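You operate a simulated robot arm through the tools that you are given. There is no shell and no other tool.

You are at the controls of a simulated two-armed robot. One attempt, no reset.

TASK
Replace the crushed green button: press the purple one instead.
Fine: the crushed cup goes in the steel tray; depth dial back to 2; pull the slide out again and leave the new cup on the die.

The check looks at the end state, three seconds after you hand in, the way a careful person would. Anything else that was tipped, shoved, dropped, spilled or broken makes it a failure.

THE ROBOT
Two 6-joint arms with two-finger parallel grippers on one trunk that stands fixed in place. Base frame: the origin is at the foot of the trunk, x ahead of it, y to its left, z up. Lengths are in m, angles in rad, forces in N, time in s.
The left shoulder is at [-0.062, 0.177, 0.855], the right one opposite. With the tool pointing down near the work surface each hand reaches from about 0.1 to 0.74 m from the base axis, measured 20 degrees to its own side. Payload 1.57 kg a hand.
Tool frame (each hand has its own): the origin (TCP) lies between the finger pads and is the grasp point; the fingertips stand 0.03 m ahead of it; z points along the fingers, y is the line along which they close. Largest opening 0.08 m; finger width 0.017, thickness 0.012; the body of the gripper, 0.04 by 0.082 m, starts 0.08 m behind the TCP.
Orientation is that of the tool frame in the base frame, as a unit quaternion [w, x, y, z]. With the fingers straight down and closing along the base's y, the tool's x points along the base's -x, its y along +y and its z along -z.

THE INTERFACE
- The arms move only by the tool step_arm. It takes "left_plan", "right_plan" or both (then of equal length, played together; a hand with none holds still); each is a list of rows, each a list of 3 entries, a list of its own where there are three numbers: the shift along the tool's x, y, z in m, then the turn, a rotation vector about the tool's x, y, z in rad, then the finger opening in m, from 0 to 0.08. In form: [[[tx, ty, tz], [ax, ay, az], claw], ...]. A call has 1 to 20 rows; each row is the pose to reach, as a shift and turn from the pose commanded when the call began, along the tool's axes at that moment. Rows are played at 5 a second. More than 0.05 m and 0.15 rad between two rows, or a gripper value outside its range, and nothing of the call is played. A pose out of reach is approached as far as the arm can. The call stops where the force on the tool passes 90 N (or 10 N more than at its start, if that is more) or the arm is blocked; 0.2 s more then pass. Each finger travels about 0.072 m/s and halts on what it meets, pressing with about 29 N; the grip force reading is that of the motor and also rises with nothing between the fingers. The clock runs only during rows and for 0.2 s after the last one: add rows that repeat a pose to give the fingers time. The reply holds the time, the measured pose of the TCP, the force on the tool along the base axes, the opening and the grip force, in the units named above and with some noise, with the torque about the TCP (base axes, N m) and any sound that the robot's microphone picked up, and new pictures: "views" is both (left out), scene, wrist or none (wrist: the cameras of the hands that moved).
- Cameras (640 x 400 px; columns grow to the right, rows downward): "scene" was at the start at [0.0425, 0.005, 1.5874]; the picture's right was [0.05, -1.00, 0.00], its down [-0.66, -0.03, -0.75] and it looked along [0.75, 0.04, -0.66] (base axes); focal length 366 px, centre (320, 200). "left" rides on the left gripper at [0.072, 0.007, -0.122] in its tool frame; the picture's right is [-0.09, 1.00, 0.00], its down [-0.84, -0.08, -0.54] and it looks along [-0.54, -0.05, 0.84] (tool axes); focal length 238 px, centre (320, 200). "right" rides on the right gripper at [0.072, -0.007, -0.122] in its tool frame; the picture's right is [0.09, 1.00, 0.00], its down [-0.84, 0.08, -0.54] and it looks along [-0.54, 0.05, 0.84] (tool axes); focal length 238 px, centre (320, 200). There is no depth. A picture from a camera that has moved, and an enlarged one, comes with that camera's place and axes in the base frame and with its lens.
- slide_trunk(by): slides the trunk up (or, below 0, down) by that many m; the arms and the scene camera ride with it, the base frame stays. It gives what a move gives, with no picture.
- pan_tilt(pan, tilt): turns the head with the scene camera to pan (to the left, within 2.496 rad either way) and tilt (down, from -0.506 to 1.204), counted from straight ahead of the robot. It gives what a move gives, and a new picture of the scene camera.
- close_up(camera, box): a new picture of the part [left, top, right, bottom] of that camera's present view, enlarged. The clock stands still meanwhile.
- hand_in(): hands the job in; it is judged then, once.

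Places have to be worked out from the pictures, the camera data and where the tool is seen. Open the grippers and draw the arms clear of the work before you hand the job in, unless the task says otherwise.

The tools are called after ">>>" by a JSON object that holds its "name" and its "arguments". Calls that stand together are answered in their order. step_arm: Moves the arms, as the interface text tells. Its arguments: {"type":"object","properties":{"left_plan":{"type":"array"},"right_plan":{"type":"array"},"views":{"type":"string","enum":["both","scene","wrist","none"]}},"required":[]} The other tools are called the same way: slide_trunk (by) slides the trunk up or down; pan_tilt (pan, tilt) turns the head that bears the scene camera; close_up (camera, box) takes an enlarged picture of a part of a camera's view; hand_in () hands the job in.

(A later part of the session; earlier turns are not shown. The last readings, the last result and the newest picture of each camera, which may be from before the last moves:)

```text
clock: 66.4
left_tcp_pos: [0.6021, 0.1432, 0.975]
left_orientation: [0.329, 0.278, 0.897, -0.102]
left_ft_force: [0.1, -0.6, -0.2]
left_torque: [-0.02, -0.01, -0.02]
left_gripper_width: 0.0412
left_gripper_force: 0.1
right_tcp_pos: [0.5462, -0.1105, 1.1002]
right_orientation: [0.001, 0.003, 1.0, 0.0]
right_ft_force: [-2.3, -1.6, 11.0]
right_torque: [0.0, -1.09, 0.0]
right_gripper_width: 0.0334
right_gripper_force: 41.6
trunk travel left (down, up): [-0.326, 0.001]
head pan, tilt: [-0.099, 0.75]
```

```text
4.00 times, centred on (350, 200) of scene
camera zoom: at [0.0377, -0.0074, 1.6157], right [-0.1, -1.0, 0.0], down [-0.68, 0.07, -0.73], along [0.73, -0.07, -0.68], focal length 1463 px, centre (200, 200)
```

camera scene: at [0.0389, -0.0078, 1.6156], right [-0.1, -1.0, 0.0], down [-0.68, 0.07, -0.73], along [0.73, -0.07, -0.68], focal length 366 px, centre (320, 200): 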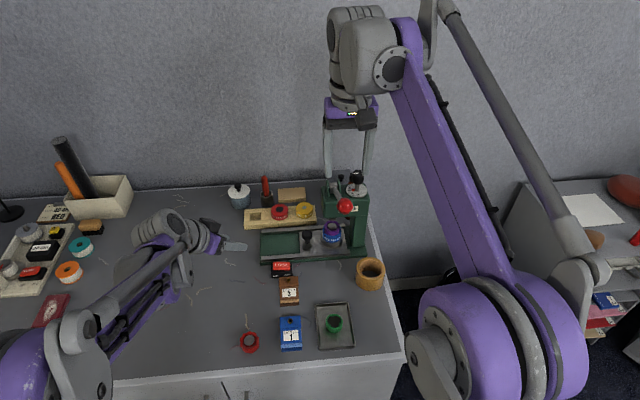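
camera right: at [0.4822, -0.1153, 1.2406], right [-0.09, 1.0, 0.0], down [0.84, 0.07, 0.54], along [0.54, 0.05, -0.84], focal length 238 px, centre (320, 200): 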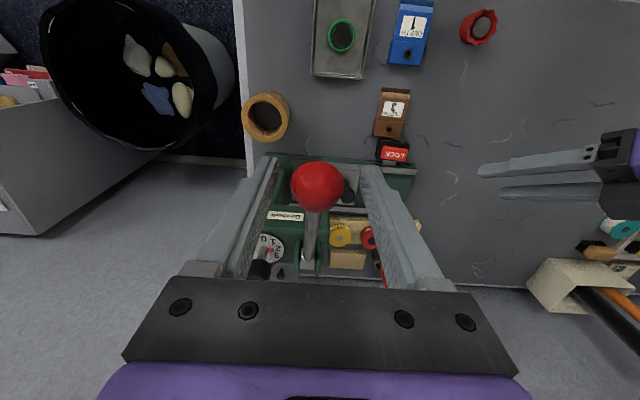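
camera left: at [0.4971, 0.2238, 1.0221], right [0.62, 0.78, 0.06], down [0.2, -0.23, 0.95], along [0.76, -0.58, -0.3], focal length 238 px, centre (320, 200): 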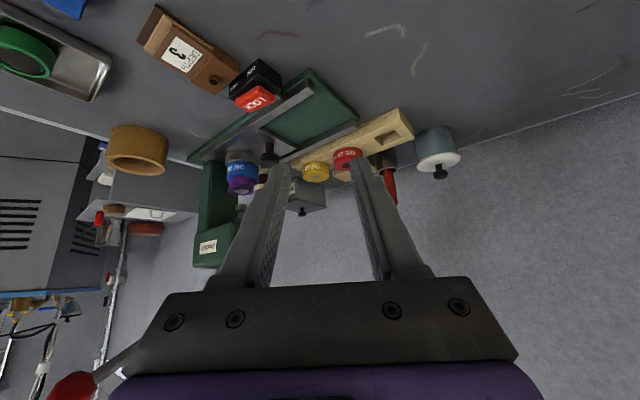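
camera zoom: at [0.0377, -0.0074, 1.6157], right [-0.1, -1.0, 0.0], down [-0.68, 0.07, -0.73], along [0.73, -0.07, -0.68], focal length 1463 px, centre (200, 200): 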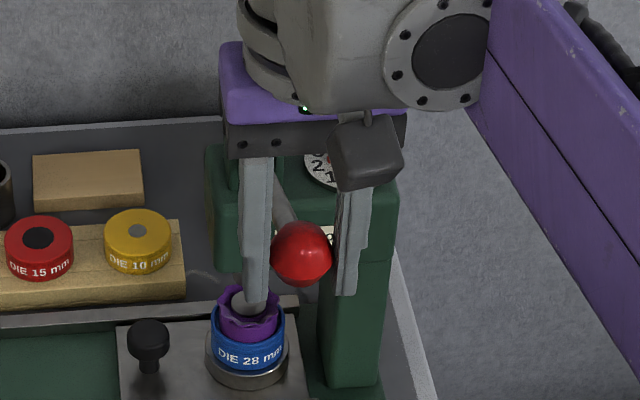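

The lever moves with only 11 N resistance and my arc matches (small x force). I'll continue down another ~20°.

>>> {"name": "step_arm", "arguments": {"right_plan": [[[0.0038, 0, 0.013], [0, 0, 0], 0.02], [[0.007, 0, 0.0259], [0, 0, 0], 0.02], [[0.0088, 0, 0.0392], [0, 0, 0], 0.02], [[0.0093, 0, 0.0526], [0, 0, 0], 0.02], [[0.0093, 0, 0.0526], [0, 0, 0], 0.02]], "views": "none"}}

>>> {"name": "close_up", "arguments": {"camera": "scene", "box": [290, 160, 400, 260]}}

>>> {"name": "close_up", "arguments": {"camera": "left", "box": [150, 100, 350, 300]}}

```text
clock: 67.6
left_tcp_pos: [0.6001, 0.1447, 0.9756]
left_orientation: [0.329, 0.277, 0.897, -0.101]
left_ft_force: [-0.9, -0.3, 1.2]
left_torque: [0.01, -0.02, 0.0]
left_gripper_width: 0.0409
left_gripper_force: 0.1
right_tcp_pos: [0.5371, -0.11, 1.0479]
right_orientation: [0.0, 0.001, 1.0, 0.0]
right_ft_force: [-21.2, -0.6, 8.7]
right_torque: [0.13, -0.25, 0.05]
right_gripper_width: 0.0335
right_gripper_force: 41.9
trunk travel left (down, up): [-0.326, 0.001]
head pan, tilt: [-0.099, 0.75]
```

```text
4.00 times, centred on (345, 210) of scene
camera zoom: at [0.0348, -0.0071, 1.6156], right [-0.1, -1.0, 0.0], down [-0.68, 0.07, -0.73], along [0.73, -0.07, -0.68], focal length 1463 px, centre (220, 160)
```

zoom: 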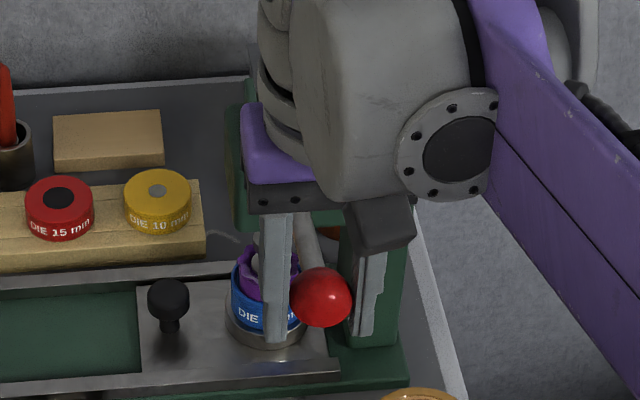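

```text
2.00 times, centred on (250, 200) of left
camera zoom: at [0.494, 0.2239, 1.0232], right [0.62, 0.78, 0.06], down [0.19, -0.23, 0.95], along [0.76, -0.58, -0.29], focal length 477 px, centre (460, 200)
```

zoom: 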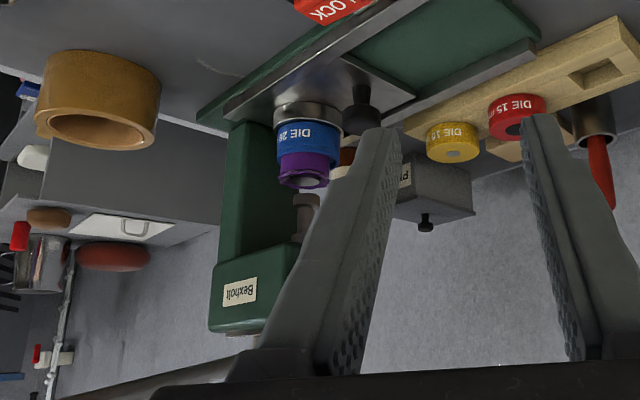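

The lever is about horizontal and the ram is near the cup; there is a 21 N backward pull, so I'll shift my arc 4 mm toward the robot and carry on another 10°.

>>> {"name": "step_arm", "arguments": {"right_plan": [[[0.004, 0, 0.009], [0, 0, 0], 0.02], [[0.003, 0, 0.018], [0, 0, 0], 0.02], [[0.0017, 0, 0.0267], [0, 0, 0], 0.02], [[0.0017, 0, 0.0267], [0, 0, 0], 0.02]], "views": "none"}}

>>> {"name": "close_up", "arguments": {"camera": "left", "box": [200, 120, 320, 240]}}

>>> {"name": "close_up", "arguments": {"camera": "scene", "box": [290, 170, 400, 270]}}

```text
clock: 68.6
left_tcp_pos: [0.6029, 0.1431, 0.9765]
left_orientation: [0.328, 0.278, 0.897, -0.102]
left_ft_force: [0.3, -0.3, -0.2]
left_torque: [0.01, 0.0, 0.01]
left_gripper_width: 0.041
left_gripper_force: 0.0
right_tcp_pos: [0.5347, -0.1097, 1.0221]
right_orientation: [0.001, 0.002, 1.0, 0.001]
right_ft_force: [-11.0, 1.8, 10.2]
right_torque: [-0.01, -0.85, -0.03]
right_gripper_width: 0.0335
right_gripper_force: 40.8
trunk travel left (down, up): [-0.326, 0.001]
head pan, tilt: [-0.099, 0.75]
```

```text
3.33 times, centred on (260, 180) of left
camera zoom: at [0.4951, 0.2241, 1.0228], right [0.62, 0.78, 0.06], down [0.19, -0.23, 0.95], along [0.76, -0.58, -0.29], focal length 794 px, centre (520, 267)
```

zoom: 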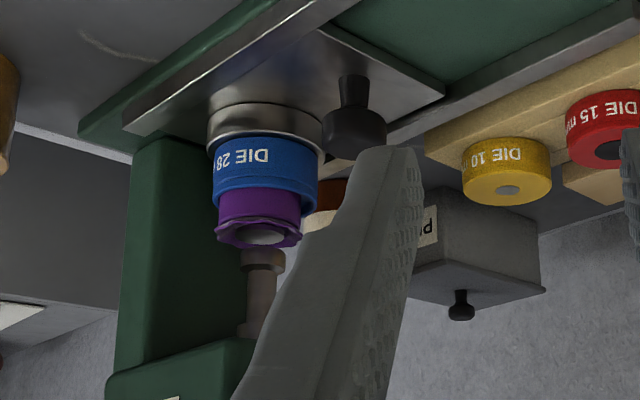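

```text
4.00 times, centred on (345, 220) of scene
camera zoom: at [0.0365, -0.0068, 1.6157], right [-0.1, -1.0, 0.0], down [-0.68, 0.07, -0.73], along [0.73, -0.07, -0.68], focal length 1463 px, centre (220, 120)
```

zoom: 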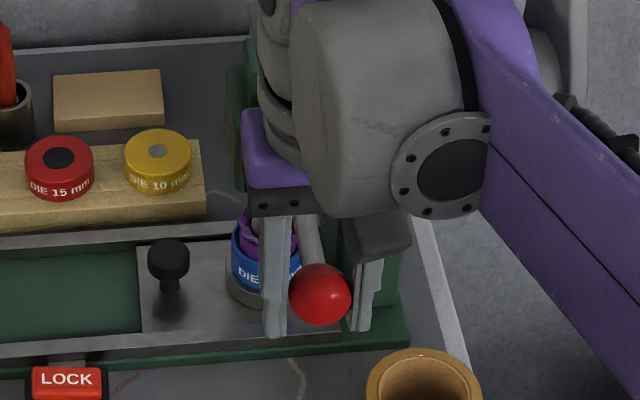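

The ram foot is about to meet the cup. The arc radius seems nearer 0.17 m, so I'll continue down with that correction, in small steps.

>>> {"name": "step_arm", "arguments": {"right_plan": [[[0.003, 0, 0.008], [0, 0, 0], 0.02], [[0.003, 0, 0.015], [0, 0, 0], 0.02], [[0.002, 0, 0.022], [0, 0, 0], 0.02], [[0.002, 0, 0.022], [0, 0, 0], 0.02]], "views": "none"}}

>>> {"name": "close_up", "arguments": {"camera": "left", "box": [200, 120, 320, 240]}}

```text
clock: 69.6
left_tcp_pos: [0.6034, 0.143, 0.9742]
left_orientation: [0.328, 0.278, 0.897, -0.102]
left_ft_force: [0.5, 0.0, -0.1]
left_torque: [-0.02, -0.01, 0.03]
left_gripper_width: 0.0409
left_gripper_force: 0.0
right_tcp_pos: [0.5345, -0.1101, 1.0006]
right_orientation: [0.0, 0.002, 1.0, -0.001]
right_ft_force: [4.9, -4.1, 10.3]
right_torque: [0.0, -0.95, -0.02]
right_gripper_width: 0.0333
right_gripper_force: 41.1
trunk travel left (down, up): [-0.326, 0.001]
head pan, tilt: [-0.099, 0.75]
```

```text
3.33 times, centred on (260, 180) of left
camera zoom: at [0.4968, 0.2235, 1.0222], right [0.62, 0.78, 0.06], down [0.2, -0.23, 0.95], along [0.76, -0.58, -0.3], focal length 794 px, centre (520, 267)
```

zoom: 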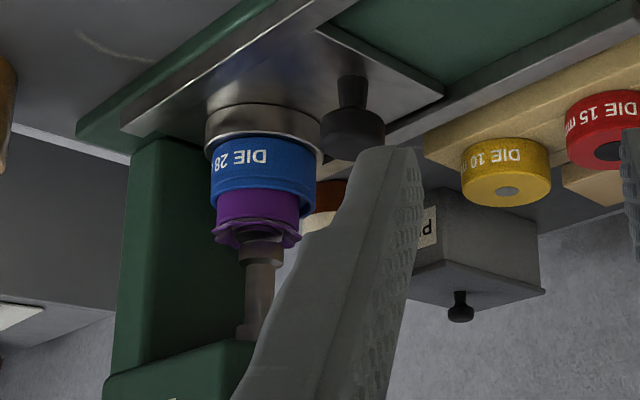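

The ram foot has entered the cup's ruffle. I'll press on in 5–10 mm steps, watching for the force to rise at the depth stop.

>>> {"name": "step_arm", "arguments": {"right_plan": [[[0.0, 0, 0.005], [0, 0, 0], 0.02], [[-0.0005, 0, 0.01], [0, 0, 0], 0.02], [[-0.0015, 0, 0.015], [0, 0, 0], 0.02], [[-0.0015, 0, 0.015], [0, 0, 0], 0.02]], "views": "none"}}

>>> {"name": "close_up", "arguments": {"camera": "left", "box": [200, 120, 320, 240]}}

```text
clock: 70.6
left_tcp_pos: [0.6037, 0.1428, 0.9743]
left_orientation: [0.328, 0.278, 0.897, -0.1]
left_ft_force: [-0.6, 0.2, 0.0]
left_torque: [-0.01, -0.02, 0.04]
left_gripper_width: 0.041
left_gripper_force: 0.1
right_tcp_pos: [0.5359, -0.1103, 0.9863]
right_orientation: [0.0, 0.002, 1.0, 0.0]
right_ft_force: [-1.3, -8.4, 9.5]
right_torque: [0.04, -0.85, 0.01]
right_gripper_width: 0.0331
right_gripper_force: 41.2
trunk travel left (down, up): [-0.326, 0.001]
head pan, tilt: [-0.099, 0.75]
```

```text
3.33 times, centred on (260, 180) of left
camera zoom: at [0.4961, 0.2231, 1.0225], right [0.62, 0.78, 0.06], down [0.2, -0.23, 0.95], along [0.76, -0.58, -0.29], focal length 794 px, centre (520, 267)
```

zoom: 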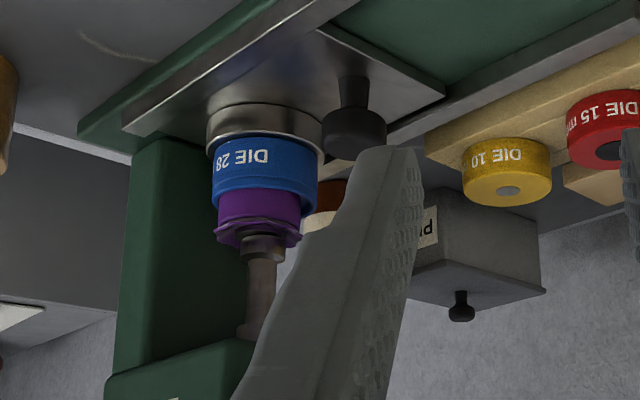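

Still only ~10 N. I'll continue down 15 mm along the arc.

>>> {"name": "step_arm", "arguments": {"right_plan": [[[-0.0013, 0.001, 0.005], [0, 0, 0], 0.02], [[-0.003, 0.002, 0.01], [0, 0, 0], 0.02], [[-0.005, 0.002, 0.015], [0, 0, 0], 0.02], [[-0.005, 0.002, 0.015], [0, 0, 0], 0.02]], "views": "none"}}

>>> {"name": "close_up", "arguments": {"camera": "left", "box": [200, 120, 320, 240]}}

```text
clock: 71.6
left_tcp_pos: [0.6016, 0.142, 0.9765]
left_orientation: [0.328, 0.278, 0.897, -0.1]
left_ft_force: [0.5, -0.4, 0.1]
left_torque: [0.03, -0.01, 0.02]
left_gripper_width: 0.041
left_gripper_force: 0.0
right_tcp_pos: [0.5389, -0.1101, 0.9702]
right_orientation: [0.0, 0.003, 1.0, 0.001]
right_ft_force: [-18.0, -18.0, 5.0]
right_torque: [0.01, -0.58, 0.0]
right_gripper_width: 0.0331
right_gripper_force: 41.4
trunk travel left (down, up): [-0.326, 0.001]
head pan, tilt: [-0.099, 0.75]
```

```text
3.33 times, centred on (260, 180) of left
camera zoom: at [0.4947, 0.2221, 1.0232], right [0.62, 0.78, 0.06], down [0.19, -0.23, 0.95], along [0.76, -0.58, -0.29], focal length 794 px, centre (520, 267)
```

zoom: 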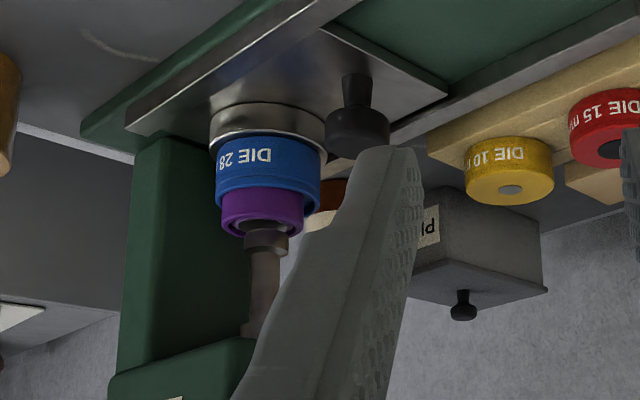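

The ruffle has folded in, so the press is doing its work; force is still low, with some side load from my command drifting. I'll correct the side load and press on toward the stop.

>>> {"name": "step_arm", "arguments": {"right_plan": [[[0.003, -0.004, 0.003], [0, 0, 0], 0.02], [[0.0025, -0.005, 0.007], [0, 0, 0], 0.02], [[0.0015, -0.005, 0.011], [0, 0, 0], 0.02], [[0.0015, -0.005, 0.011], [0, 0, 0], 0.02]], "views": "none"}}

>>> {"name": "close_up", "arguments": {"camera": "left", "box": [200, 120, 320, 240]}}

```text
clock: 72.6
left_tcp_pos: [0.6037, 0.145, 0.9755]
left_orientation: [0.328, 0.277, 0.897, -0.102]
left_ft_force: [0.4, -0.3, 0.7]
left_torque: [-0.02, -0.01, -0.02]
left_gripper_width: 0.0409
left_gripper_force: 0.0
right_tcp_pos: [0.5411, -0.1098, 0.9612]
right_orientation: [0.001, 0.002, 1.0, 0.001]
right_ft_force: [4.0, 9.2, 13.6]
right_torque: [0.05, -0.94, -0.05]
right_gripper_width: 0.0331
right_gripper_force: 41.4
trunk travel left (down, up): [-0.326, 0.001]
head pan, tilt: [-0.099, 0.75]
```

```text
3.33 times, centred on (260, 180) of left
camera zoom: at [0.4966, 0.225, 1.0219], right [0.62, 0.78, 0.06], down [0.2, -0.23, 0.95], along [0.76, -0.58, -0.29], focal length 794 px, centre (520, 267)
```

zoom: 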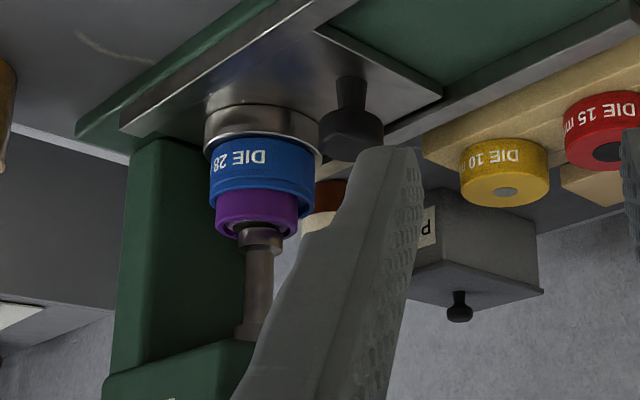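

Force remains low (14 N), so the stop isn't reached yet. I'll go about 12 mm further along the measured arc.

>>> {"name": "step_arm", "arguments": {"right_plan": [[[-0.001, 0.002, 0.004], [0, 0, 0], 0.02], [[-0.003, 0.0025, 0.008], [0, 0, 0], 0.02], [[-0.005, 0.0025, 0.0125], [0, 0, 0], 0.02], [[-0.005, 0.0025, 0.0125], [0, 0, 0], 0.02]], "views": "none"}}

>>> {"name": "close_up", "arguments": {"camera": "left", "box": [200, 120, 320, 240]}}

>>> {"name": "close_up", "arguments": {"camera": "scene", "box": [290, 170, 400, 270]}}

```text
clock: 73.6
left_tcp_pos: [0.6022, 0.144, 0.9742]
left_orientation: [0.328, 0.278, 0.897, -0.102]
left_ft_force: [0.3, 0.4, 0.5]
left_torque: [-0.02, 0.01, -0.02]
left_gripper_width: 0.0409
left_gripper_force: 0.1
right_tcp_pos: [0.5436, -0.1092, 0.9453]
right_orientation: [0.0, 0.001, 1.0, 0.0]
right_ft_force: [-8.0, 1.3, 9.2]
right_torque: [-0.07, 0.6, -0.06]
right_gripper_width: 0.033
right_gripper_force: 40.4
trunk travel left (down, up): [-0.326, 0.001]
head pan, tilt: [-0.099, 0.75]
```

```text
3.33 times, centred on (260, 180) of left
camera zoom: at [0.4955, 0.2241, 1.0223], right [0.62, 0.78, 0.06], down [0.2, -0.23, 0.95], along [0.76, -0.58, -0.29], focal length 794 px, centre (520, 267)
```

zoom: 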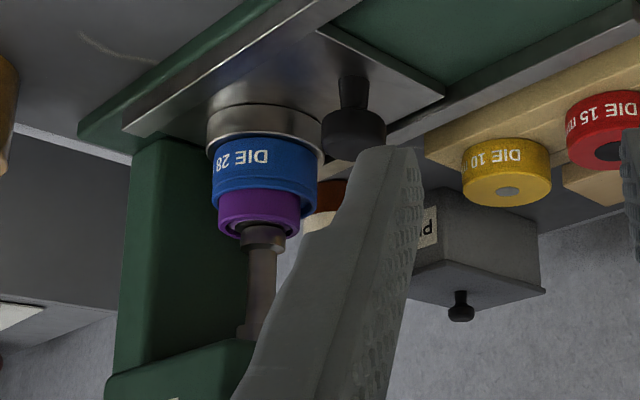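

```text
4.00 times, centred on (345, 220) of scene
camera zoom: at [0.0374, -0.0068, 1.6155], right [-0.1, -1.0, 0.0], down [-0.68, 0.07, -0.73], along [0.73, -0.07, -0.68], focal length 1463 px, centre (220, 120)
```

zoom: 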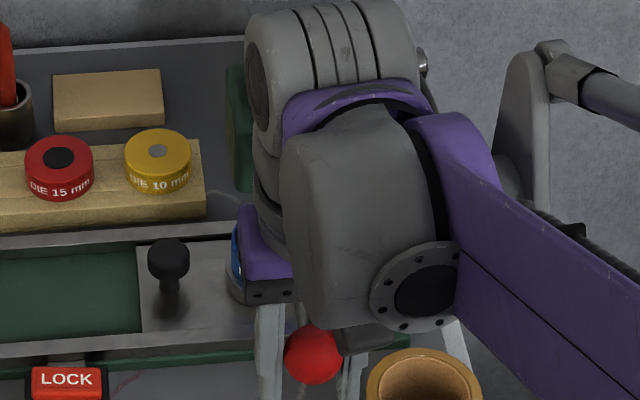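

I want to verify the ball is still centred in the grip and see the lever angle, so I'll check from the right wrist camera and the scene.

>>> {"name": "close_up", "arguments": {"camera": "right", "box": [230, 100, 410, 280]}}

>>> {"name": "close_up", "arguments": {"camera": "scene", "box": [300, 220, 400, 320]}}

>>> {"name": "close_up", "arguments": {"camera": "left", "box": [0, 80, 300, 380]}}

```text
2.22 times, centred on (320, 190) of right
camera zoom: at [0.4715, -0.1168, 1.0687], right [-0.09, 1.0, 0.0], down [0.84, 0.07, 0.54], along [0.54, 0.05, -0.84], focal length 530 px, centre (320, 222)
```

zoom: 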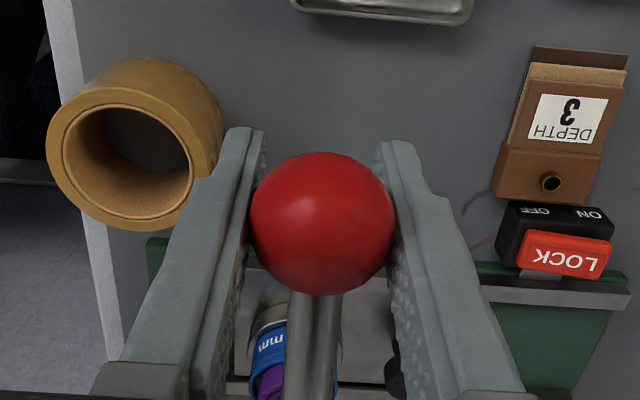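

```text
4.00 times, centred on (350, 270) of scene
camera zoom: at [0.0374, -0.0068, 1.6155], right [-0.1, -1.0, 0.0], down [-0.68, 0.07, -0.73], along [0.73, -0.07, -0.68], focal length 1463 px, centre (200, -80)
```

zoom: 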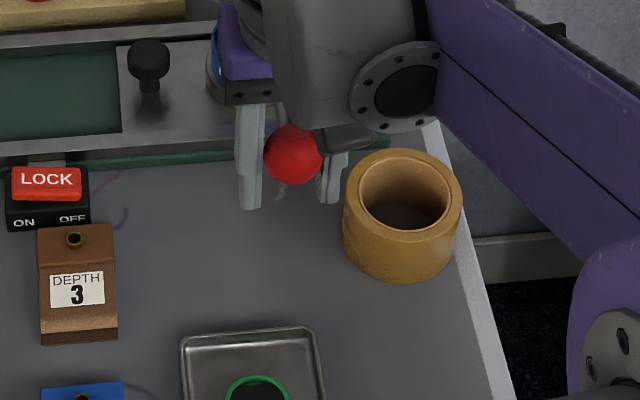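

```text
1.33 times, centred on (150, 230) of left
camera zoom: at [0.4955, 0.2241, 1.0223], right [0.62, 0.78, 0.06], down [0.2, -0.23, 0.95], along [0.76, -0.58, -0.29], focal length 318 px, centre (547, 160)
```

zoom: 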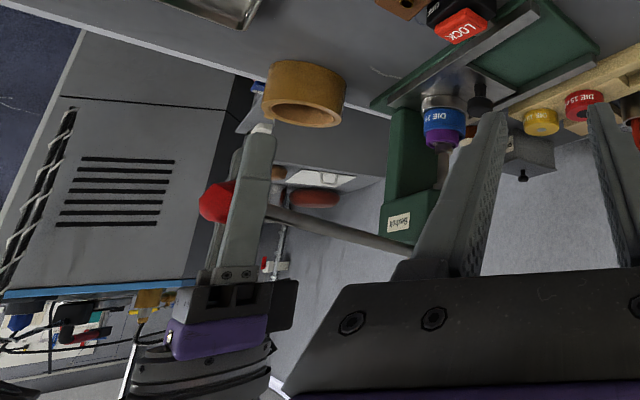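

The grip is fine. I'll zoom in on the cup and ram to see how far the press has gone.

>>> {"name": "close_up", "arguments": {"camera": "left", "box": [225, 130, 285, 225]}}

>>> {"name": "close_up", "arguments": {"camera": "right", "box": [270, 200, 360, 290]}}

```text
4.21 times, centred on (255, 178) of left
camera zoom: at [0.4955, 0.2241, 1.0223], right [0.62, 0.78, 0.06], down [0.2, -0.23, 0.95], along [0.76, -0.58, -0.29], focal length 1004 px, centre (594, 295)
```

zoom: 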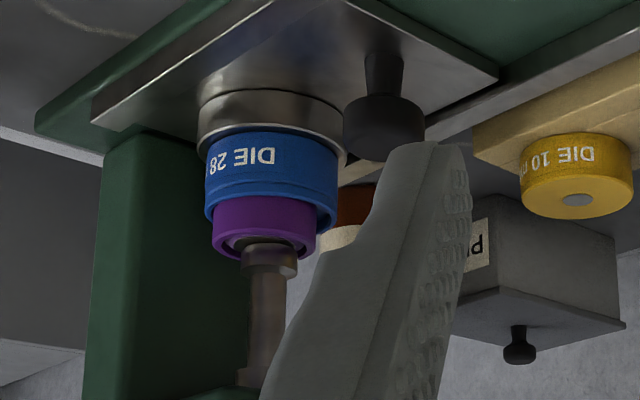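

```text
4.44 times, centred on (315, 245) of right
camera zoom: at [0.4715, -0.1168, 1.0687], right [-0.09, 1.0, 0.0], down [0.84, 0.07, 0.54], along [0.54, 0.05, -0.84], focal length 1059 px, centre (342, 0)
```

zoom: 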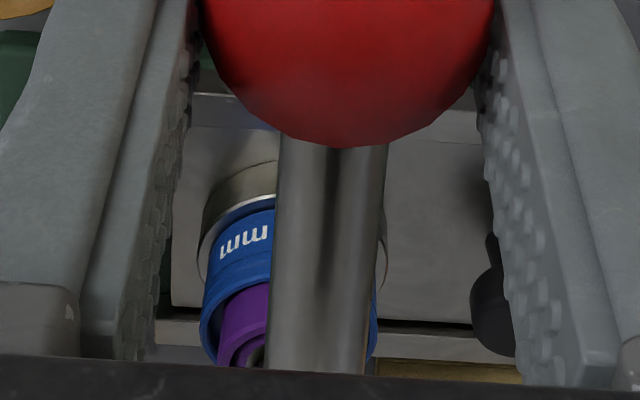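

The cup's skirt is folded smooth now, with the ram foot in its mouth. I'll continue the lever gently to its stop to be sure the stroke is complete.

>>> {"name": "step_arm", "arguments": {"right_plan": [[[-0.0005, 0, 0.005], [0, 0, 0], 0.02], [[-0.0015, 0, 0.01], [0, 0, 0], 0.02], [[-0.003, 0, 0.015], [0, 0, 0], 0.02], [[-0.003, 0, 0.015], [0, 0, 0], 0.02]], "views": "none"}}

>>> {"name": "close_up", "arguments": {"camera": "left", "box": [225, 130, 285, 225]}}

>>> {"name": "close_up", "arguments": {"camera": "right", "box": [230, 100, 410, 280]}}

```text
clock: 74.6
left_tcp_pos: [0.6004, 0.1443, 0.9751]
left_orientation: [0.329, 0.277, 0.897, -0.101]
left_ft_force: [-0.7, 1.0, 1.1]
left_torque: [0.01, 0.04, 0.04]
left_gripper_width: 0.0408
left_gripper_force: 0.1
right_tcp_pos: [0.5456, -0.11, 0.9324]
right_orientation: [0.001, 0.001, 1.0, -0.001]
right_ft_force: [-4.2, 2.0, 27.3]
right_torque: [-0.09, 0.0, 0.01]
right_gripper_width: 0.0332
right_gripper_force: 41.2
trunk travel left (down, up): [-0.326, 0.001]
head pan, tilt: [-0.099, 0.75]
```

```text
4.21 times, centred on (255, 178) of left
camera zoom: at [0.4949, 0.2243, 1.023], right [0.62, 0.78, 0.06], down [0.19, -0.23, 0.95], along [0.76, -0.58, -0.29], focal length 1004 px, centre (594, 295)
```

zoom: 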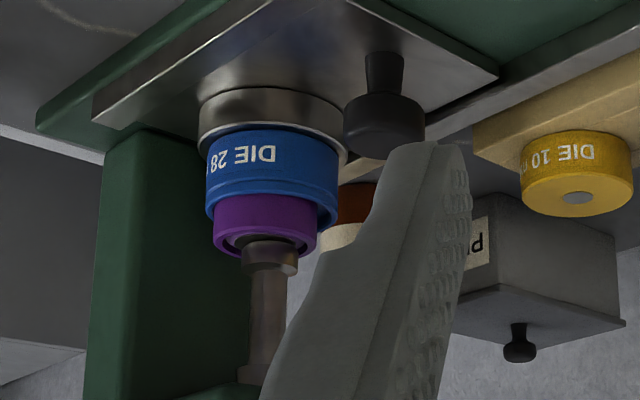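

```text
2.22 times, centred on (320, 190) of right
camera zoom: at [0.4743, -0.1168, 1.0548], right [-0.09, 1.0, 0.0], down [0.84, 0.07, 0.54], along [0.54, 0.05, -0.84], focal length 530 px, centre (320, 222)
```

zoom: 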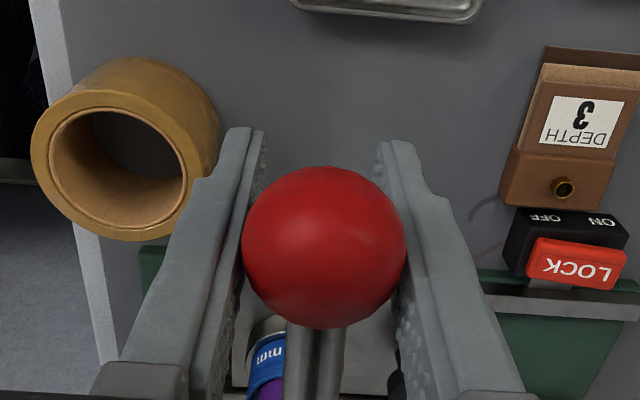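

The ball has stopped at about (0.537,-0.110,0.967) and the fingers are now sliding down over it, so the lever either is at the stop or needs more force than my grip friction. I'll centre on the ball and lower until the palm comes down on it, so I can push directly.

>>> {"name": "step_arm", "arguments": {"right_plan": [[[0.004, 0, 0.004], [0, 0, 0], 0.03], [[0.008, 0, 0.008], [0, 0, 0], 0.03], [[0.008, 0, 0.013], [0, 0, 0], 0.03], [[0.008, 0, 0.018], [0, 0, 0], 0.03]], "views": "none"}}

>>> {"name": "close_up", "arguments": {"camera": "right", "box": [230, 100, 410, 280]}}

>>> {"name": "close_up", "arguments": {"camera": "left", "box": [225, 130, 285, 225]}}

```text
clock: 75.6
left_tcp_pos: [0.6037, 0.1439, 0.9747]
left_orientation: [0.327, 0.278, 0.897, -0.101]
left_ft_force: [1.2, -0.7, -0.3]
left_torque: [0.02, 0.05, 0.0]
left_gripper_width: 0.0411
left_gripper_force: 0.1
right_tcp_pos: [0.5392, -0.1102, 0.9107]
right_orientation: [-0.001, 0.002, 1.0, 0.0]
right_ft_force: [0.1, 0.9, 4.9]
right_torque: [-0.11, 0.26, -0.04]
right_gripper_width: 0.0337
right_gripper_force: 25.1
trunk travel left (down, up): [-0.326, 0.001]
head pan, tilt: [-0.099, 0.75]
```

```text
2.22 times, centred on (320, 190) of right
camera zoom: at [0.4668, -0.1168, 1.0337], right [-0.09, 1.0, 0.0], down [0.84, 0.07, 0.54], along [0.54, 0.05, -0.84], focal length 530 px, centre (320, 222)
```

zoom: 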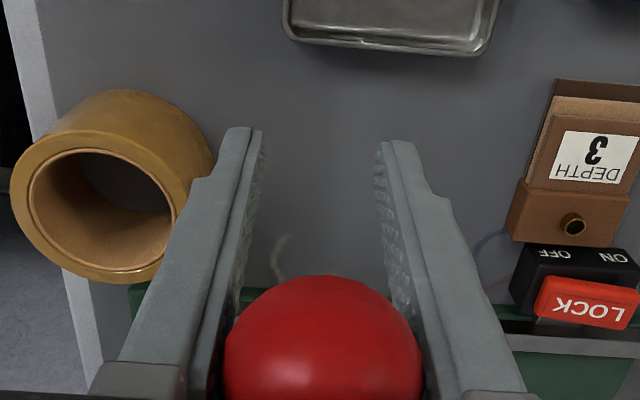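

```text
4.21 times, centred on (255, 178) of left
camera zoom: at [0.4966, 0.224, 1.0218], right [0.62, 0.78, 0.06], down [0.2, -0.23, 0.95], along [0.76, -0.58, -0.3], focal length 1004 px, centre (594, 295)
```

zoom: 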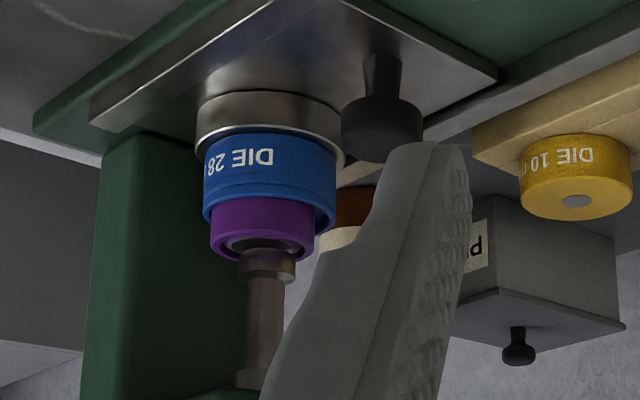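

The ball is now just under the palm. I'll push down with the palm in small steps and watch the force build.

>>> {"name": "step_arm", "arguments": {"right_plan": [[[0, 0, 0.004], [0, 0, 0], 0.03], [[0, 0, 0.008], [0, 0, 0], 0.03], [[0, 0, 0.012], [0, 0, 0], 0.03], [[0, 0, 0.012], [0, 0, 0], 0.03]], "views": "none"}}

>>> {"name": "close_up", "arguments": {"camera": "left", "box": [225, 130, 285, 225]}}

>>> {"name": "close_up", "arguments": {"camera": "right", "box": [230, 160, 410, 320]}}

```text
clock: 76.6
left_tcp_pos: [0.6032, 0.1442, 0.9777]
left_orientation: [0.33, 0.277, 0.897, -0.101]
left_ft_force: [0.5, 0.3, 0.4]
left_torque: [0.0, 0.02, 0.01]
left_gripper_width: 0.0414
left_gripper_force: 0.0
right_tcp_pos: [0.5395, -0.1099, 0.9038]
right_orientation: [0.003, 0.001, 1.0, 0.0]
right_ft_force: [23.1, -3.3, 60.9]
right_torque: [0.17, -1.46, 0.04]
right_gripper_width: 0.0328
right_gripper_force: 41.0
trunk travel left (down, up): [-0.326, 0.001]
head pan, tilt: [-0.099, 0.75]
```

```text
4.21 times, centred on (255, 178) of left
camera zoom: at [0.4959, 0.2243, 1.0237], right [0.62, 0.78, 0.06], down [0.19, -0.23, 0.95], along [0.76, -0.58, -0.29], focal length 1004 px, centre (594, 295)
```

zoom: 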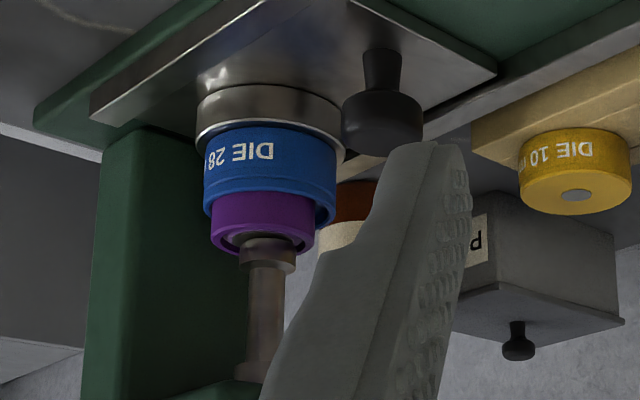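

```text
2.50 times, centred on (320, 240) of right
camera zoom: at [0.4675, -0.1167, 1.0257], right [-0.09, 1.0, 0.0], down [0.83, 0.07, 0.55], along [0.55, 0.05, -0.84], focal length 596 px, centre (320, 100)
```

zoom: 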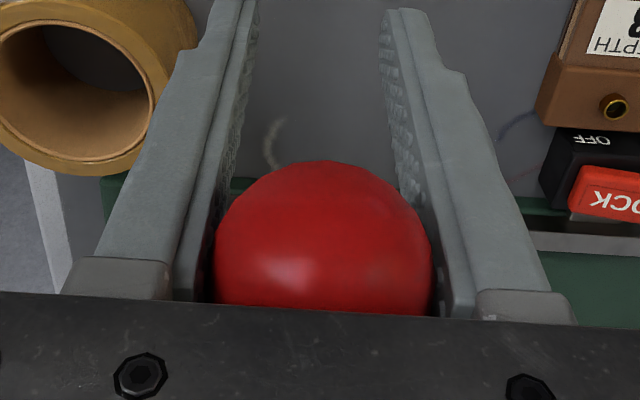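

With 61 N on the ball nothing moves further: the ram is at the depth-2 stop and the stroke is complete. Now I'll raise the lever back, first lifting 15 mm and checking that the ball follows.

>>> {"name": "step_arm", "arguments": {"right_plan": [[[0.002, 0, -0.008], [0, 0, 0], 0.02], [[0.004, 0, -0.015], [0, 0, 0], 0.02], [[0.005, 0, -0.022], [0, 0, 0], 0.02], [[0.005, 0, -0.03], [0, 0, 0], 0.02], [[0.005, 0, -0.03], [0, 0, 0], 0.02]], "views": "none"}}

>>> {"name": "close_up", "arguments": {"camera": "left", "box": [225, 130, 285, 225]}}

>>> {"name": "close_up", "arguments": {"camera": "right", "box": [230, 120, 410, 300]}}

```text
clock: 77.8
left_tcp_pos: [0.6023, 0.1439, 0.9751]
left_orientation: [0.328, 0.277, 0.898, -0.101]
left_ft_force: [-0.6, 0.6, 0.8]
left_torque: [-0.01, -0.01, -0.01]
left_gripper_width: 0.0412
left_gripper_force: 0.1
right_tcp_pos: [0.5337, -0.1096, 0.9303]
right_orientation: [-0.001, 0.002, 1.0, 0.0]
right_ft_force: [-14.7, 0.0, -2.1]
right_torque: [-0.02, 0.16, 0.0]
right_gripper_width: 0.0335
right_gripper_force: 40.8
trunk travel left (down, up): [-0.326, 0.001]
head pan, tilt: [-0.099, 0.75]
```

```text
4.21 times, centred on (255, 178) of left
camera zoom: at [0.4954, 0.2238, 1.0223], right [0.62, 0.78, 0.06], down [0.2, -0.23, 0.95], along [0.76, -0.58, -0.29], focal length 1004 px, centre (594, 295)
```

zoom: 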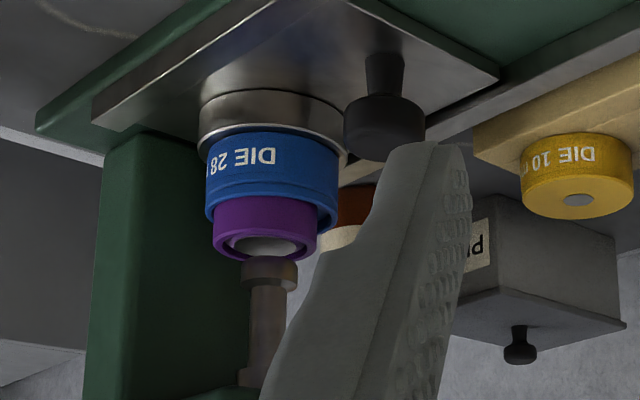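

```text
2.22 times, centred on (320, 210) of right
camera zoom: at [0.4611, -0.1168, 1.0535], right [-0.09, 1.0, 0.0], down [0.84, 0.07, 0.54], along [0.54, 0.05, -0.84], focal length 530 px, centre (320, 178)
```

zoom: 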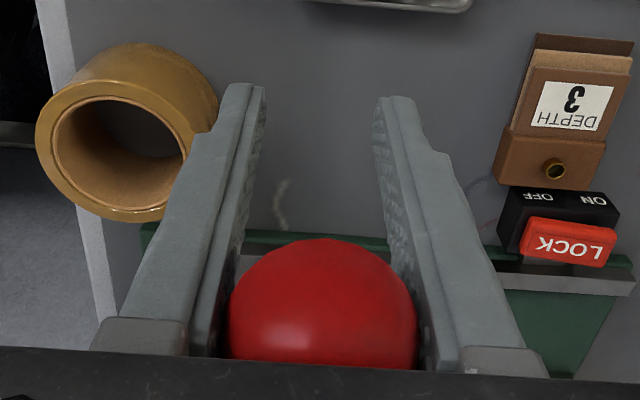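

The ram has lifted clear and the cup stays in the die. I'll bring the lever on up along its arc toward its starting position.

>>> {"name": "step_arm", "arguments": {"right_plan": [[[0.0015, 0, -0.02], [0, 0, 0], 0.02], [[0.0005, 0, -0.04], [0, 0, 0], 0.02], [[-0.0015, 0, -0.06], [0, 0, 0], 0.02], [[-0.0045, 0, -0.08], [0, 0, 0], 0.02], [[-0.0045, 0, -0.08], [0, 0, 0], 0.02]], "views": "none"}}

>>> {"name": "close_up", "arguments": {"camera": "scene", "box": [290, 160, 400, 260]}}

>>> {"name": "close_up", "arguments": {"camera": "right", "box": [230, 120, 410, 300]}}

```text
clock: 79.0
left_tcp_pos: [0.6043, 0.1452, 0.9735]
left_orientation: [0.327, 0.277, 0.898, -0.101]
left_ft_force: [0.2, -0.2, 0.0]
left_torque: [-0.01, -0.01, 0.02]
left_gripper_width: 0.0412
left_gripper_force: 0.1
right_tcp_pos: [0.5434, -0.1102, 1.0116]
right_orientation: [0.0, 0.001, 1.0, 0.001]
right_ft_force: [5.1, 7.7, 1.5]
right_torque: [-0.43, 0.34, 0.0]
right_gripper_width: 0.0334
right_gripper_force: 38.9
trunk travel left (down, up): [-0.326, 0.001]
head pan, tilt: [-0.099, 0.75]
```

```text
4.00 times, centred on (345, 210) of scene
camera zoom: at [0.0402, -0.0058, 1.6156], right [-0.1, -1.0, 0.0], down [-0.68, 0.07, -0.73], along [0.73, -0.07, -0.68], focal length 1463 px, centre (220, 160)
```

zoom: 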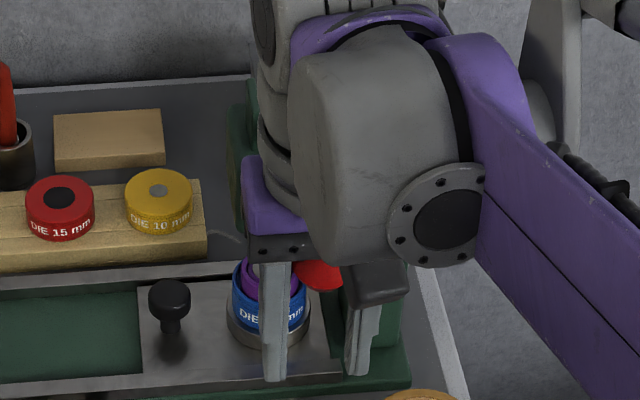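

```text
2.22 times, centred on (320, 210) of right
camera zoom: at [0.4705, -0.1168, 1.1332], right [-0.09, 1.0, 0.0], down [0.84, 0.07, 0.54], along [0.54, 0.05, -0.84], focal length 530 px, centre (320, 178)
```

zoom: 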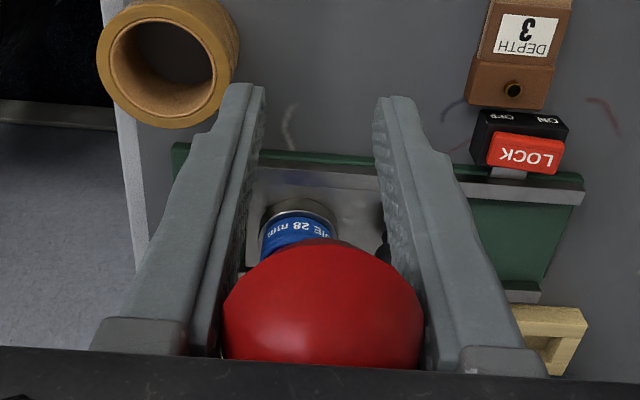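

The lever follows. I'll raise the last 4 cm to its starting position.

>>> {"name": "step_arm", "arguments": {"right_plan": [[[-0.003, -0.001, -0.014], [0, 0, 0], 0.02], [[-0.007, -0.002, -0.028], [0, 0, 0], 0.02], [[-0.0115, -0.002, -0.041], [0, 0, 0], 0.02], [[-0.0115, -0.002, -0.041], [0, 0, 0], 0.02]], "views": "none"}}

>>> {"name": "close_up", "arguments": {"camera": "left", "box": [0, 80, 300, 380]}}

>>> {"name": "close_up", "arguments": {"camera": "right", "box": [230, 120, 410, 300]}}

```text
clock: 80.0
left_tcp_pos: [0.6033, 0.1454, 0.9741]
left_orientation: [0.327, 0.277, 0.898, -0.102]
left_ft_force: [0.1, 0.6, -0.4]
left_torque: [0.02, 0.03, 0.0]
left_gripper_width: 0.041
left_gripper_force: 0.1
right_tcp_pos: [0.5498, -0.1096, 1.0537]
right_orientation: [-0.001, 0.002, 1.0, 0.0]
right_ft_force: [-3.0, 13.0, -10.4]
right_torque: [-0.79, -0.15, 0.14]
right_gripper_width: 0.0333
right_gripper_force: 31.1
trunk travel left (down, up): [-0.326, 0.001]
head pan, tilt: [-0.099, 0.75]
```

```text
1.33 times, centred on (150, 230) of left
camera zoom: at [0.4971, 0.2252, 1.0212], right [0.62, 0.78, 0.06], down [0.2, -0.23, 0.95], along [0.76, -0.58, -0.29], focal length 318 px, centre (547, 160)
```

zoom: 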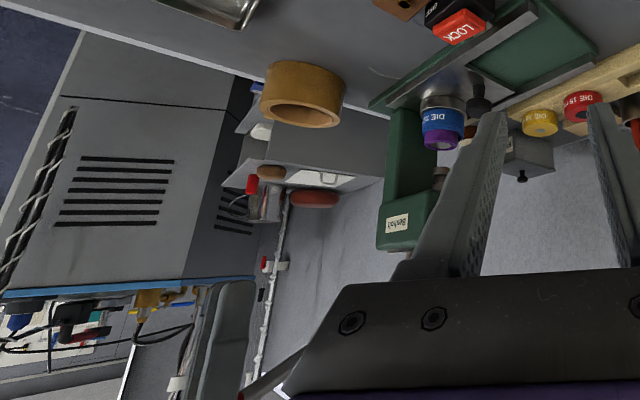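

```text
2.22 times, centred on (320, 210) of right
camera zoom: at [0.478, -0.1168, 1.1751], right [-0.09, 1.0, 0.0], down [0.84, 0.08, 0.54], along [0.54, 0.05, -0.84], focal length 530 px, centre (320, 178)
```

zoom: 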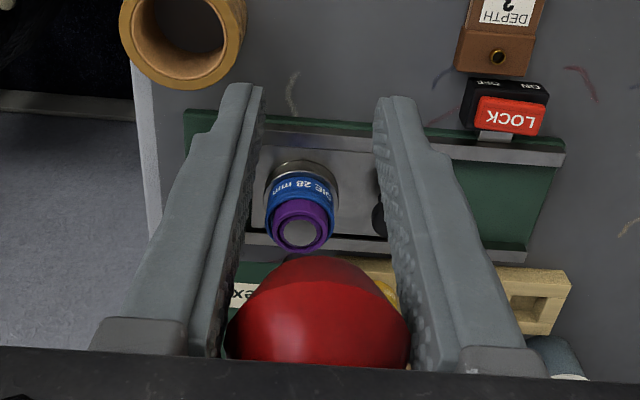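

The lever is back at its start height and the pressed cup shows in the die. I'll open the right fingers around the ball and check that the lever stays up before withdrawing.

>>> {"name": "step_arm", "arguments": {"right_plan": [[[0, 0.002, 0.001], [0, 0, 0], 0.034], [[0, 0.002, 0.001], [0, 0, 0], 0.045], [[0, 0.002, 0.001], [0, 0, 0], 0.056], [[0, 0.002, 0.001], [0, 0, 0], 0.056]], "views": "none"}}

>>> {"name": "close_up", "arguments": {"camera": "right", "box": [230, 120, 410, 300]}}

```text
clock: 81.0
left_tcp_pos: [0.6039, 0.1431, 0.9747]
left_orientation: [0.328, 0.278, 0.897, -0.102]
left_ft_force: [-0.3, 0.0, -0.8]
left_torque: [0.03, 0.0, 0.0]
left_gripper_width: 0.0409
left_gripper_force: 0.1
right_tcp_pos: [0.5503, -0.1104, 1.0511]
right_orientation: [0.0, 0.002, 1.0, 0.0]
right_ft_force: [-0.4, 0.5, 0.0]
right_torque: [0.0, -0.01, 0.01]
right_gripper_width: 0.0563
right_gripper_force: 0.2
trunk travel left (down, up): [-0.326, 0.001]
head pan, tilt: [-0.099, 0.75]
```

```text
2.22 times, centred on (320, 210) of right
camera zoom: at [0.4787, -0.1171, 1.174], right [-0.09, 1.0, 0.0], down [0.84, 0.07, 0.54], along [0.54, 0.05, -0.84], focal length 530 px, centre (320, 178)
```

zoom: 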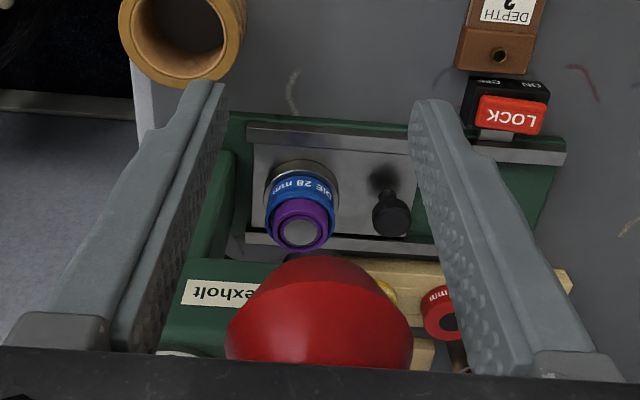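

The lever stays up by itself. I'll lift the right hand straight up off the ball and move it back out of the way.

>>> {"name": "step_arm", "arguments": {"right_plan": [[[0, 0, -0.03], [0, 0, 0], 0.056], [[0, 0, -0.07], [0, 0, 0], 0.056], [[0, 0, -0.11], [0, 0, 0], 0.056], [[0, 0, -0.14], [0, 0, 0], 0.056], [[0.03, -0.03, -0.15], [0, 0, 0], 0.056], [[0.06, -0.065, -0.16], [0, 0, 0], 0.056], [[0.09, -0.1, -0.165], [0, 0, 0], 0.056], [[0.12, -0.13, -0.165], [0, 0, 0], 0.056], [[0.12, -0.13, -0.165], [0, 0, 0], 0.056]], "views": "both"}}

>>> {"name": "close_up", "arguments": {"camera": "scene", "box": [290, 160, 390, 260]}}

>>> {"name": "close_up", "arguments": {"camera": "scene", "box": [310, 215, 355, 250]}}

```text
clock: 83.0
left_tcp_pos: [0.6047, 0.1434, 0.9747]
left_orientation: [0.327, 0.277, 0.898, -0.102]
left_ft_force: [0.2, -0.3, 0.2]
left_torque: [-0.02, 0.03, 0.01]
left_gripper_width: 0.0411
left_gripper_force: 0.0
right_tcp_pos: [0.4299, -0.2373, 1.214]
right_orientation: [0.0, 0.003, 1.0, 0.0]
right_ft_force: [0.1, -0.1, -0.8]
right_torque: [-0.02, -0.01, 0.01]
right_gripper_width: 0.056
right_gripper_force: 0.0
trunk travel left (down, up): [-0.326, 0.001]
head pan, tilt: [-0.099, 0.75]
camera scene: at [0.0405, -0.0068, 1.6156], right [-0.1, -0.99, 0.0], down [-0.68, 0.07, -0.73], along [0.73, -0.07, -0.68], focal length 366 px, centre (320, 200)
camera right: at [0.3573, -0.2441, 1.3364], right [-0.09, 1.0, 0.0], down [0.84, 0.07, 0.54], along [0.54, 0.05, -0.84], focal length 238 px, centre (320, 200)
```

scene: 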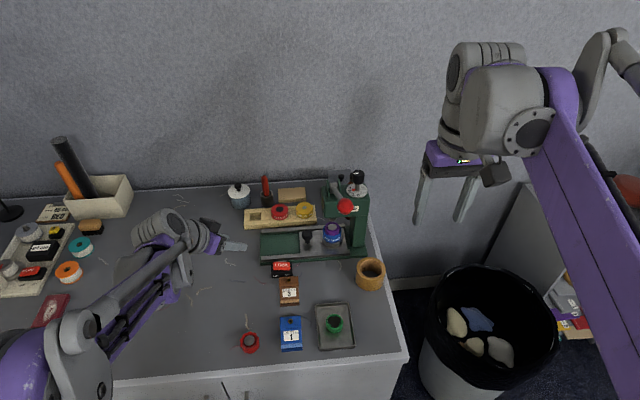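
right: 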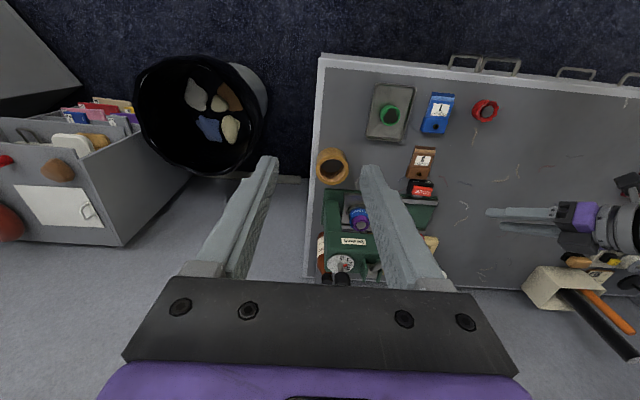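

```text
4.00 times, centred on (340, 210) of scene
camera zoom: at [0.0405, -0.0068, 1.6156], right [-0.1, -0.99, 0.0], down [-0.68, 0.07, -0.73], along [0.73, -0.07, -0.68], focal length 1463 px, centre (240, 160)
```

zoom: 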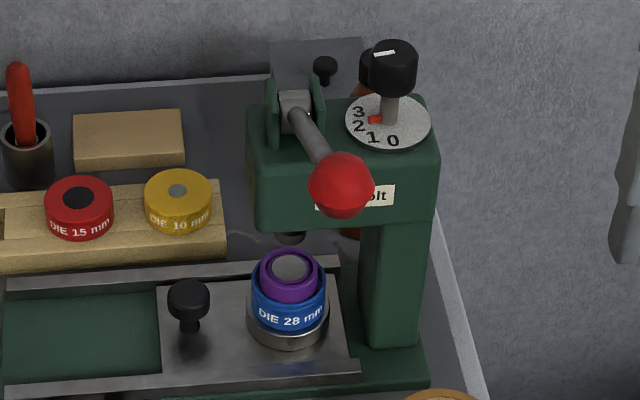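

```text
11.43 times, centred on (332, 232) of scene
camera zoom: at [0.0405, -0.0068, 1.6156], right [-0.1, -0.99, 0.0], down [-0.68, 0.07, -0.73], along [0.73, -0.07, -0.68], focal length 4180 px, centre (177, -171)
```

zoom: 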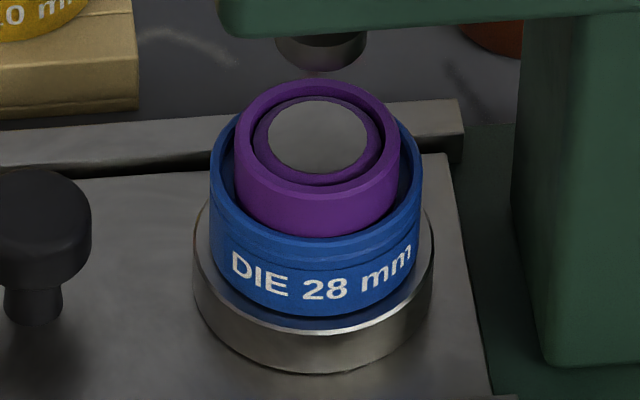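

The pressed purple cup looks clean and round, the ram is clear and the dial reads 2. Now I'll bring the left hand back to the slide knob along the same path, stopping just short to check.

>>> {"name": "step_arm", "arguments": {"left_plan": [[[-0.0207, -0.0282, 0.0305], [0, 0, 0], 0.041], [[-0.0413, -0.0565, 0.061], [0, 0, 0], 0.041], [[-0.062, -0.0847, 0.0915], [0, 0, 0], 0.041], [[-0.062, -0.0847, 0.13], [0, 0, 0], 0.041], [[-0.062, -0.0847, 0.165], [0, 0, 0], 0.041], [[-0.062, -0.0847, 0.18], [0, 0, 0], 0.041], [[-0.062, -0.0847, 0.18], [0, 0, 0], 0.041]], "views": "wrist"}}

>>> {"name": "close_up", "arguments": {"camera": "left", "box": [250, 90, 380, 210]}}

>>> {"name": "close_up", "arguments": {"camera": "scene", "box": [280, 190, 360, 260]}}

```text
clock: 84.6
left_tcp_pos: [0.6892, -0.0188, 0.8772]
left_orientation: [0.327, 0.278, 0.897, -0.102]
left_ft_force: [0.0, -0.1, -0.2]
left_torque: [0.0, -0.03, -0.02]
left_gripper_width: 0.041
left_gripper_force: 0.1
right_tcp_pos: [0.429, -0.2375, 1.2136]
right_orientation: [0.0, 0.001, 1.0, 0.0]
right_ft_force: [0.8, -0.9, 0.1]
right_torque: [-0.01, -0.03, 0.03]
right_gripper_width: 0.0558
right_gripper_force: 0.1
trunk travel left (down, up): [-0.326, 0.001]
head pan, tilt: [-0.099, 0.75]
camera left: at [0.5834, 0.0623, 0.9245], right [0.62, 0.78, 0.06], down [0.2, -0.23, 0.95], along [0.76, -0.58, -0.3], focal length 238 px, centre (320, 200)
```

left: 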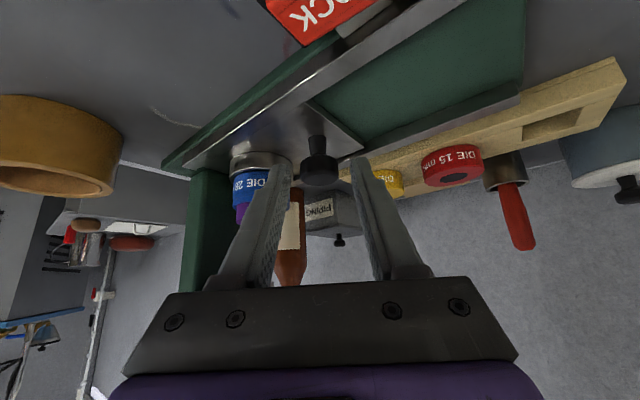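

```text
3.33 times, centred on (315, 150) of left
camera zoom: at [0.5834, 0.0623, 0.9245], right [0.62, 0.78, 0.06], down [0.2, -0.23, 0.95], along [0.76, -0.58, -0.3], focal length 794 px, centre (337, 367)
```

zoom: 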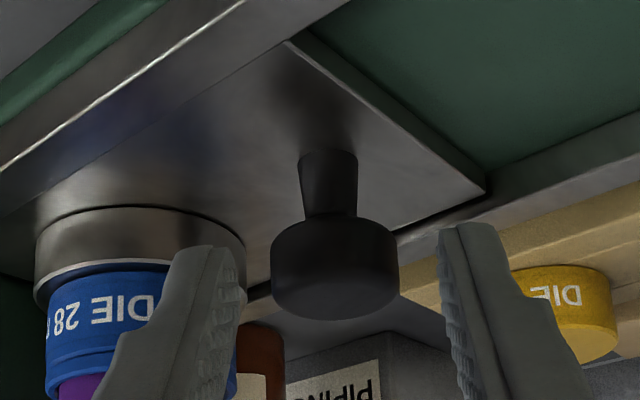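

```text
5.71 times, centred on (320, 225) of scene
camera zoom: at [0.0394, -0.0072, 1.6156], right [-0.1, -1.0, 0.0], down [-0.68, 0.07, -0.73], along [0.73, -0.07, -0.68], focal length 2090 px, centre (320, 57)
```

zoom: 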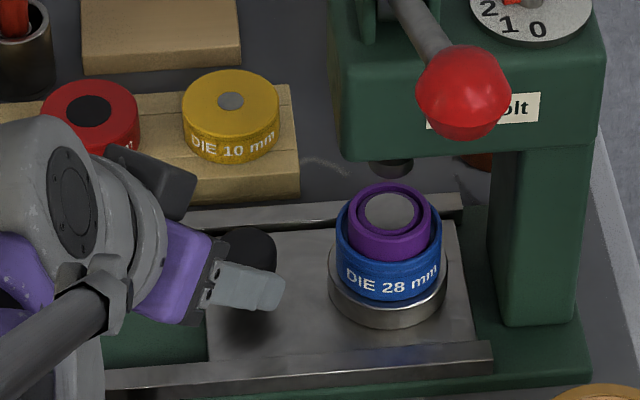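

The knob is centred between the fingers again. I'll advance 31 mm and close on it.

>>> {"name": "step_arm", "arguments": {"left_plan": [[[0, 0, 0.012], [0, 0, 0], 0.041], [[0, 0, 0.022], [0, 0, 0], 0.041], [[0, 0, 0.031], [0, 0, 0], 0.041], [[0, 0, 0.031], [0, 0, 0], 0.03], [[0, 0, 0.031], [0, 0, 0], 0.02], [[0, 0, 0.031], [0, 0, 0], 0.02]], "views": "none"}}

>>> {"name": "close_up", "arguments": {"camera": "left", "box": [250, 90, 380, 210]}}

```text
clock: 86.0
left_tcp_pos: [0.7072, -0.032, 0.8542]
left_orientation: [0.328, 0.277, 0.898, -0.101]
left_ft_force: [1.3, 0.6, -1.4]
left_torque: [-0.01, -0.02, 0.1]
left_gripper_width: 0.0293
left_gripper_force: 39.1
right_tcp_pos: [0.4288, -0.2369, 1.2151]
right_orientation: [0.0, 0.002, 1.0, 0.0]
right_ft_force: [-0.7, 0.5, -0.3]
right_torque: [0.0, -0.02, 0.02]
right_gripper_width: 0.0562
right_gripper_force: 0.1
trunk travel left (down, up): [-0.326, 0.001]
head pan, tilt: [-0.099, 0.75]
```

```text
3.33 times, centred on (315, 150) of left
camera zoom: at [0.6007, 0.0488, 0.902], right [0.62, 0.78, 0.06], down [0.2, -0.23, 0.95], along [0.76, -0.58, -0.3], focal length 794 px, centre (337, 367)
```

zoom: 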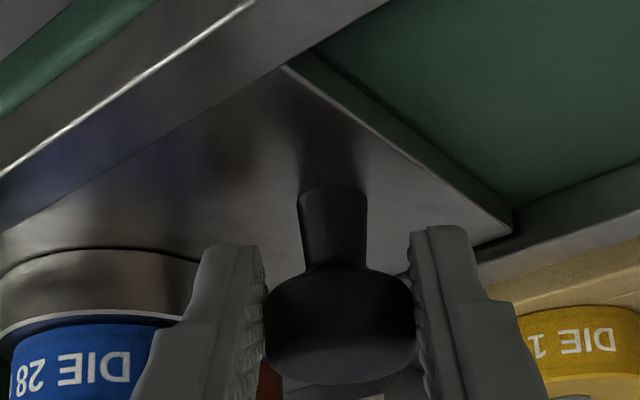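

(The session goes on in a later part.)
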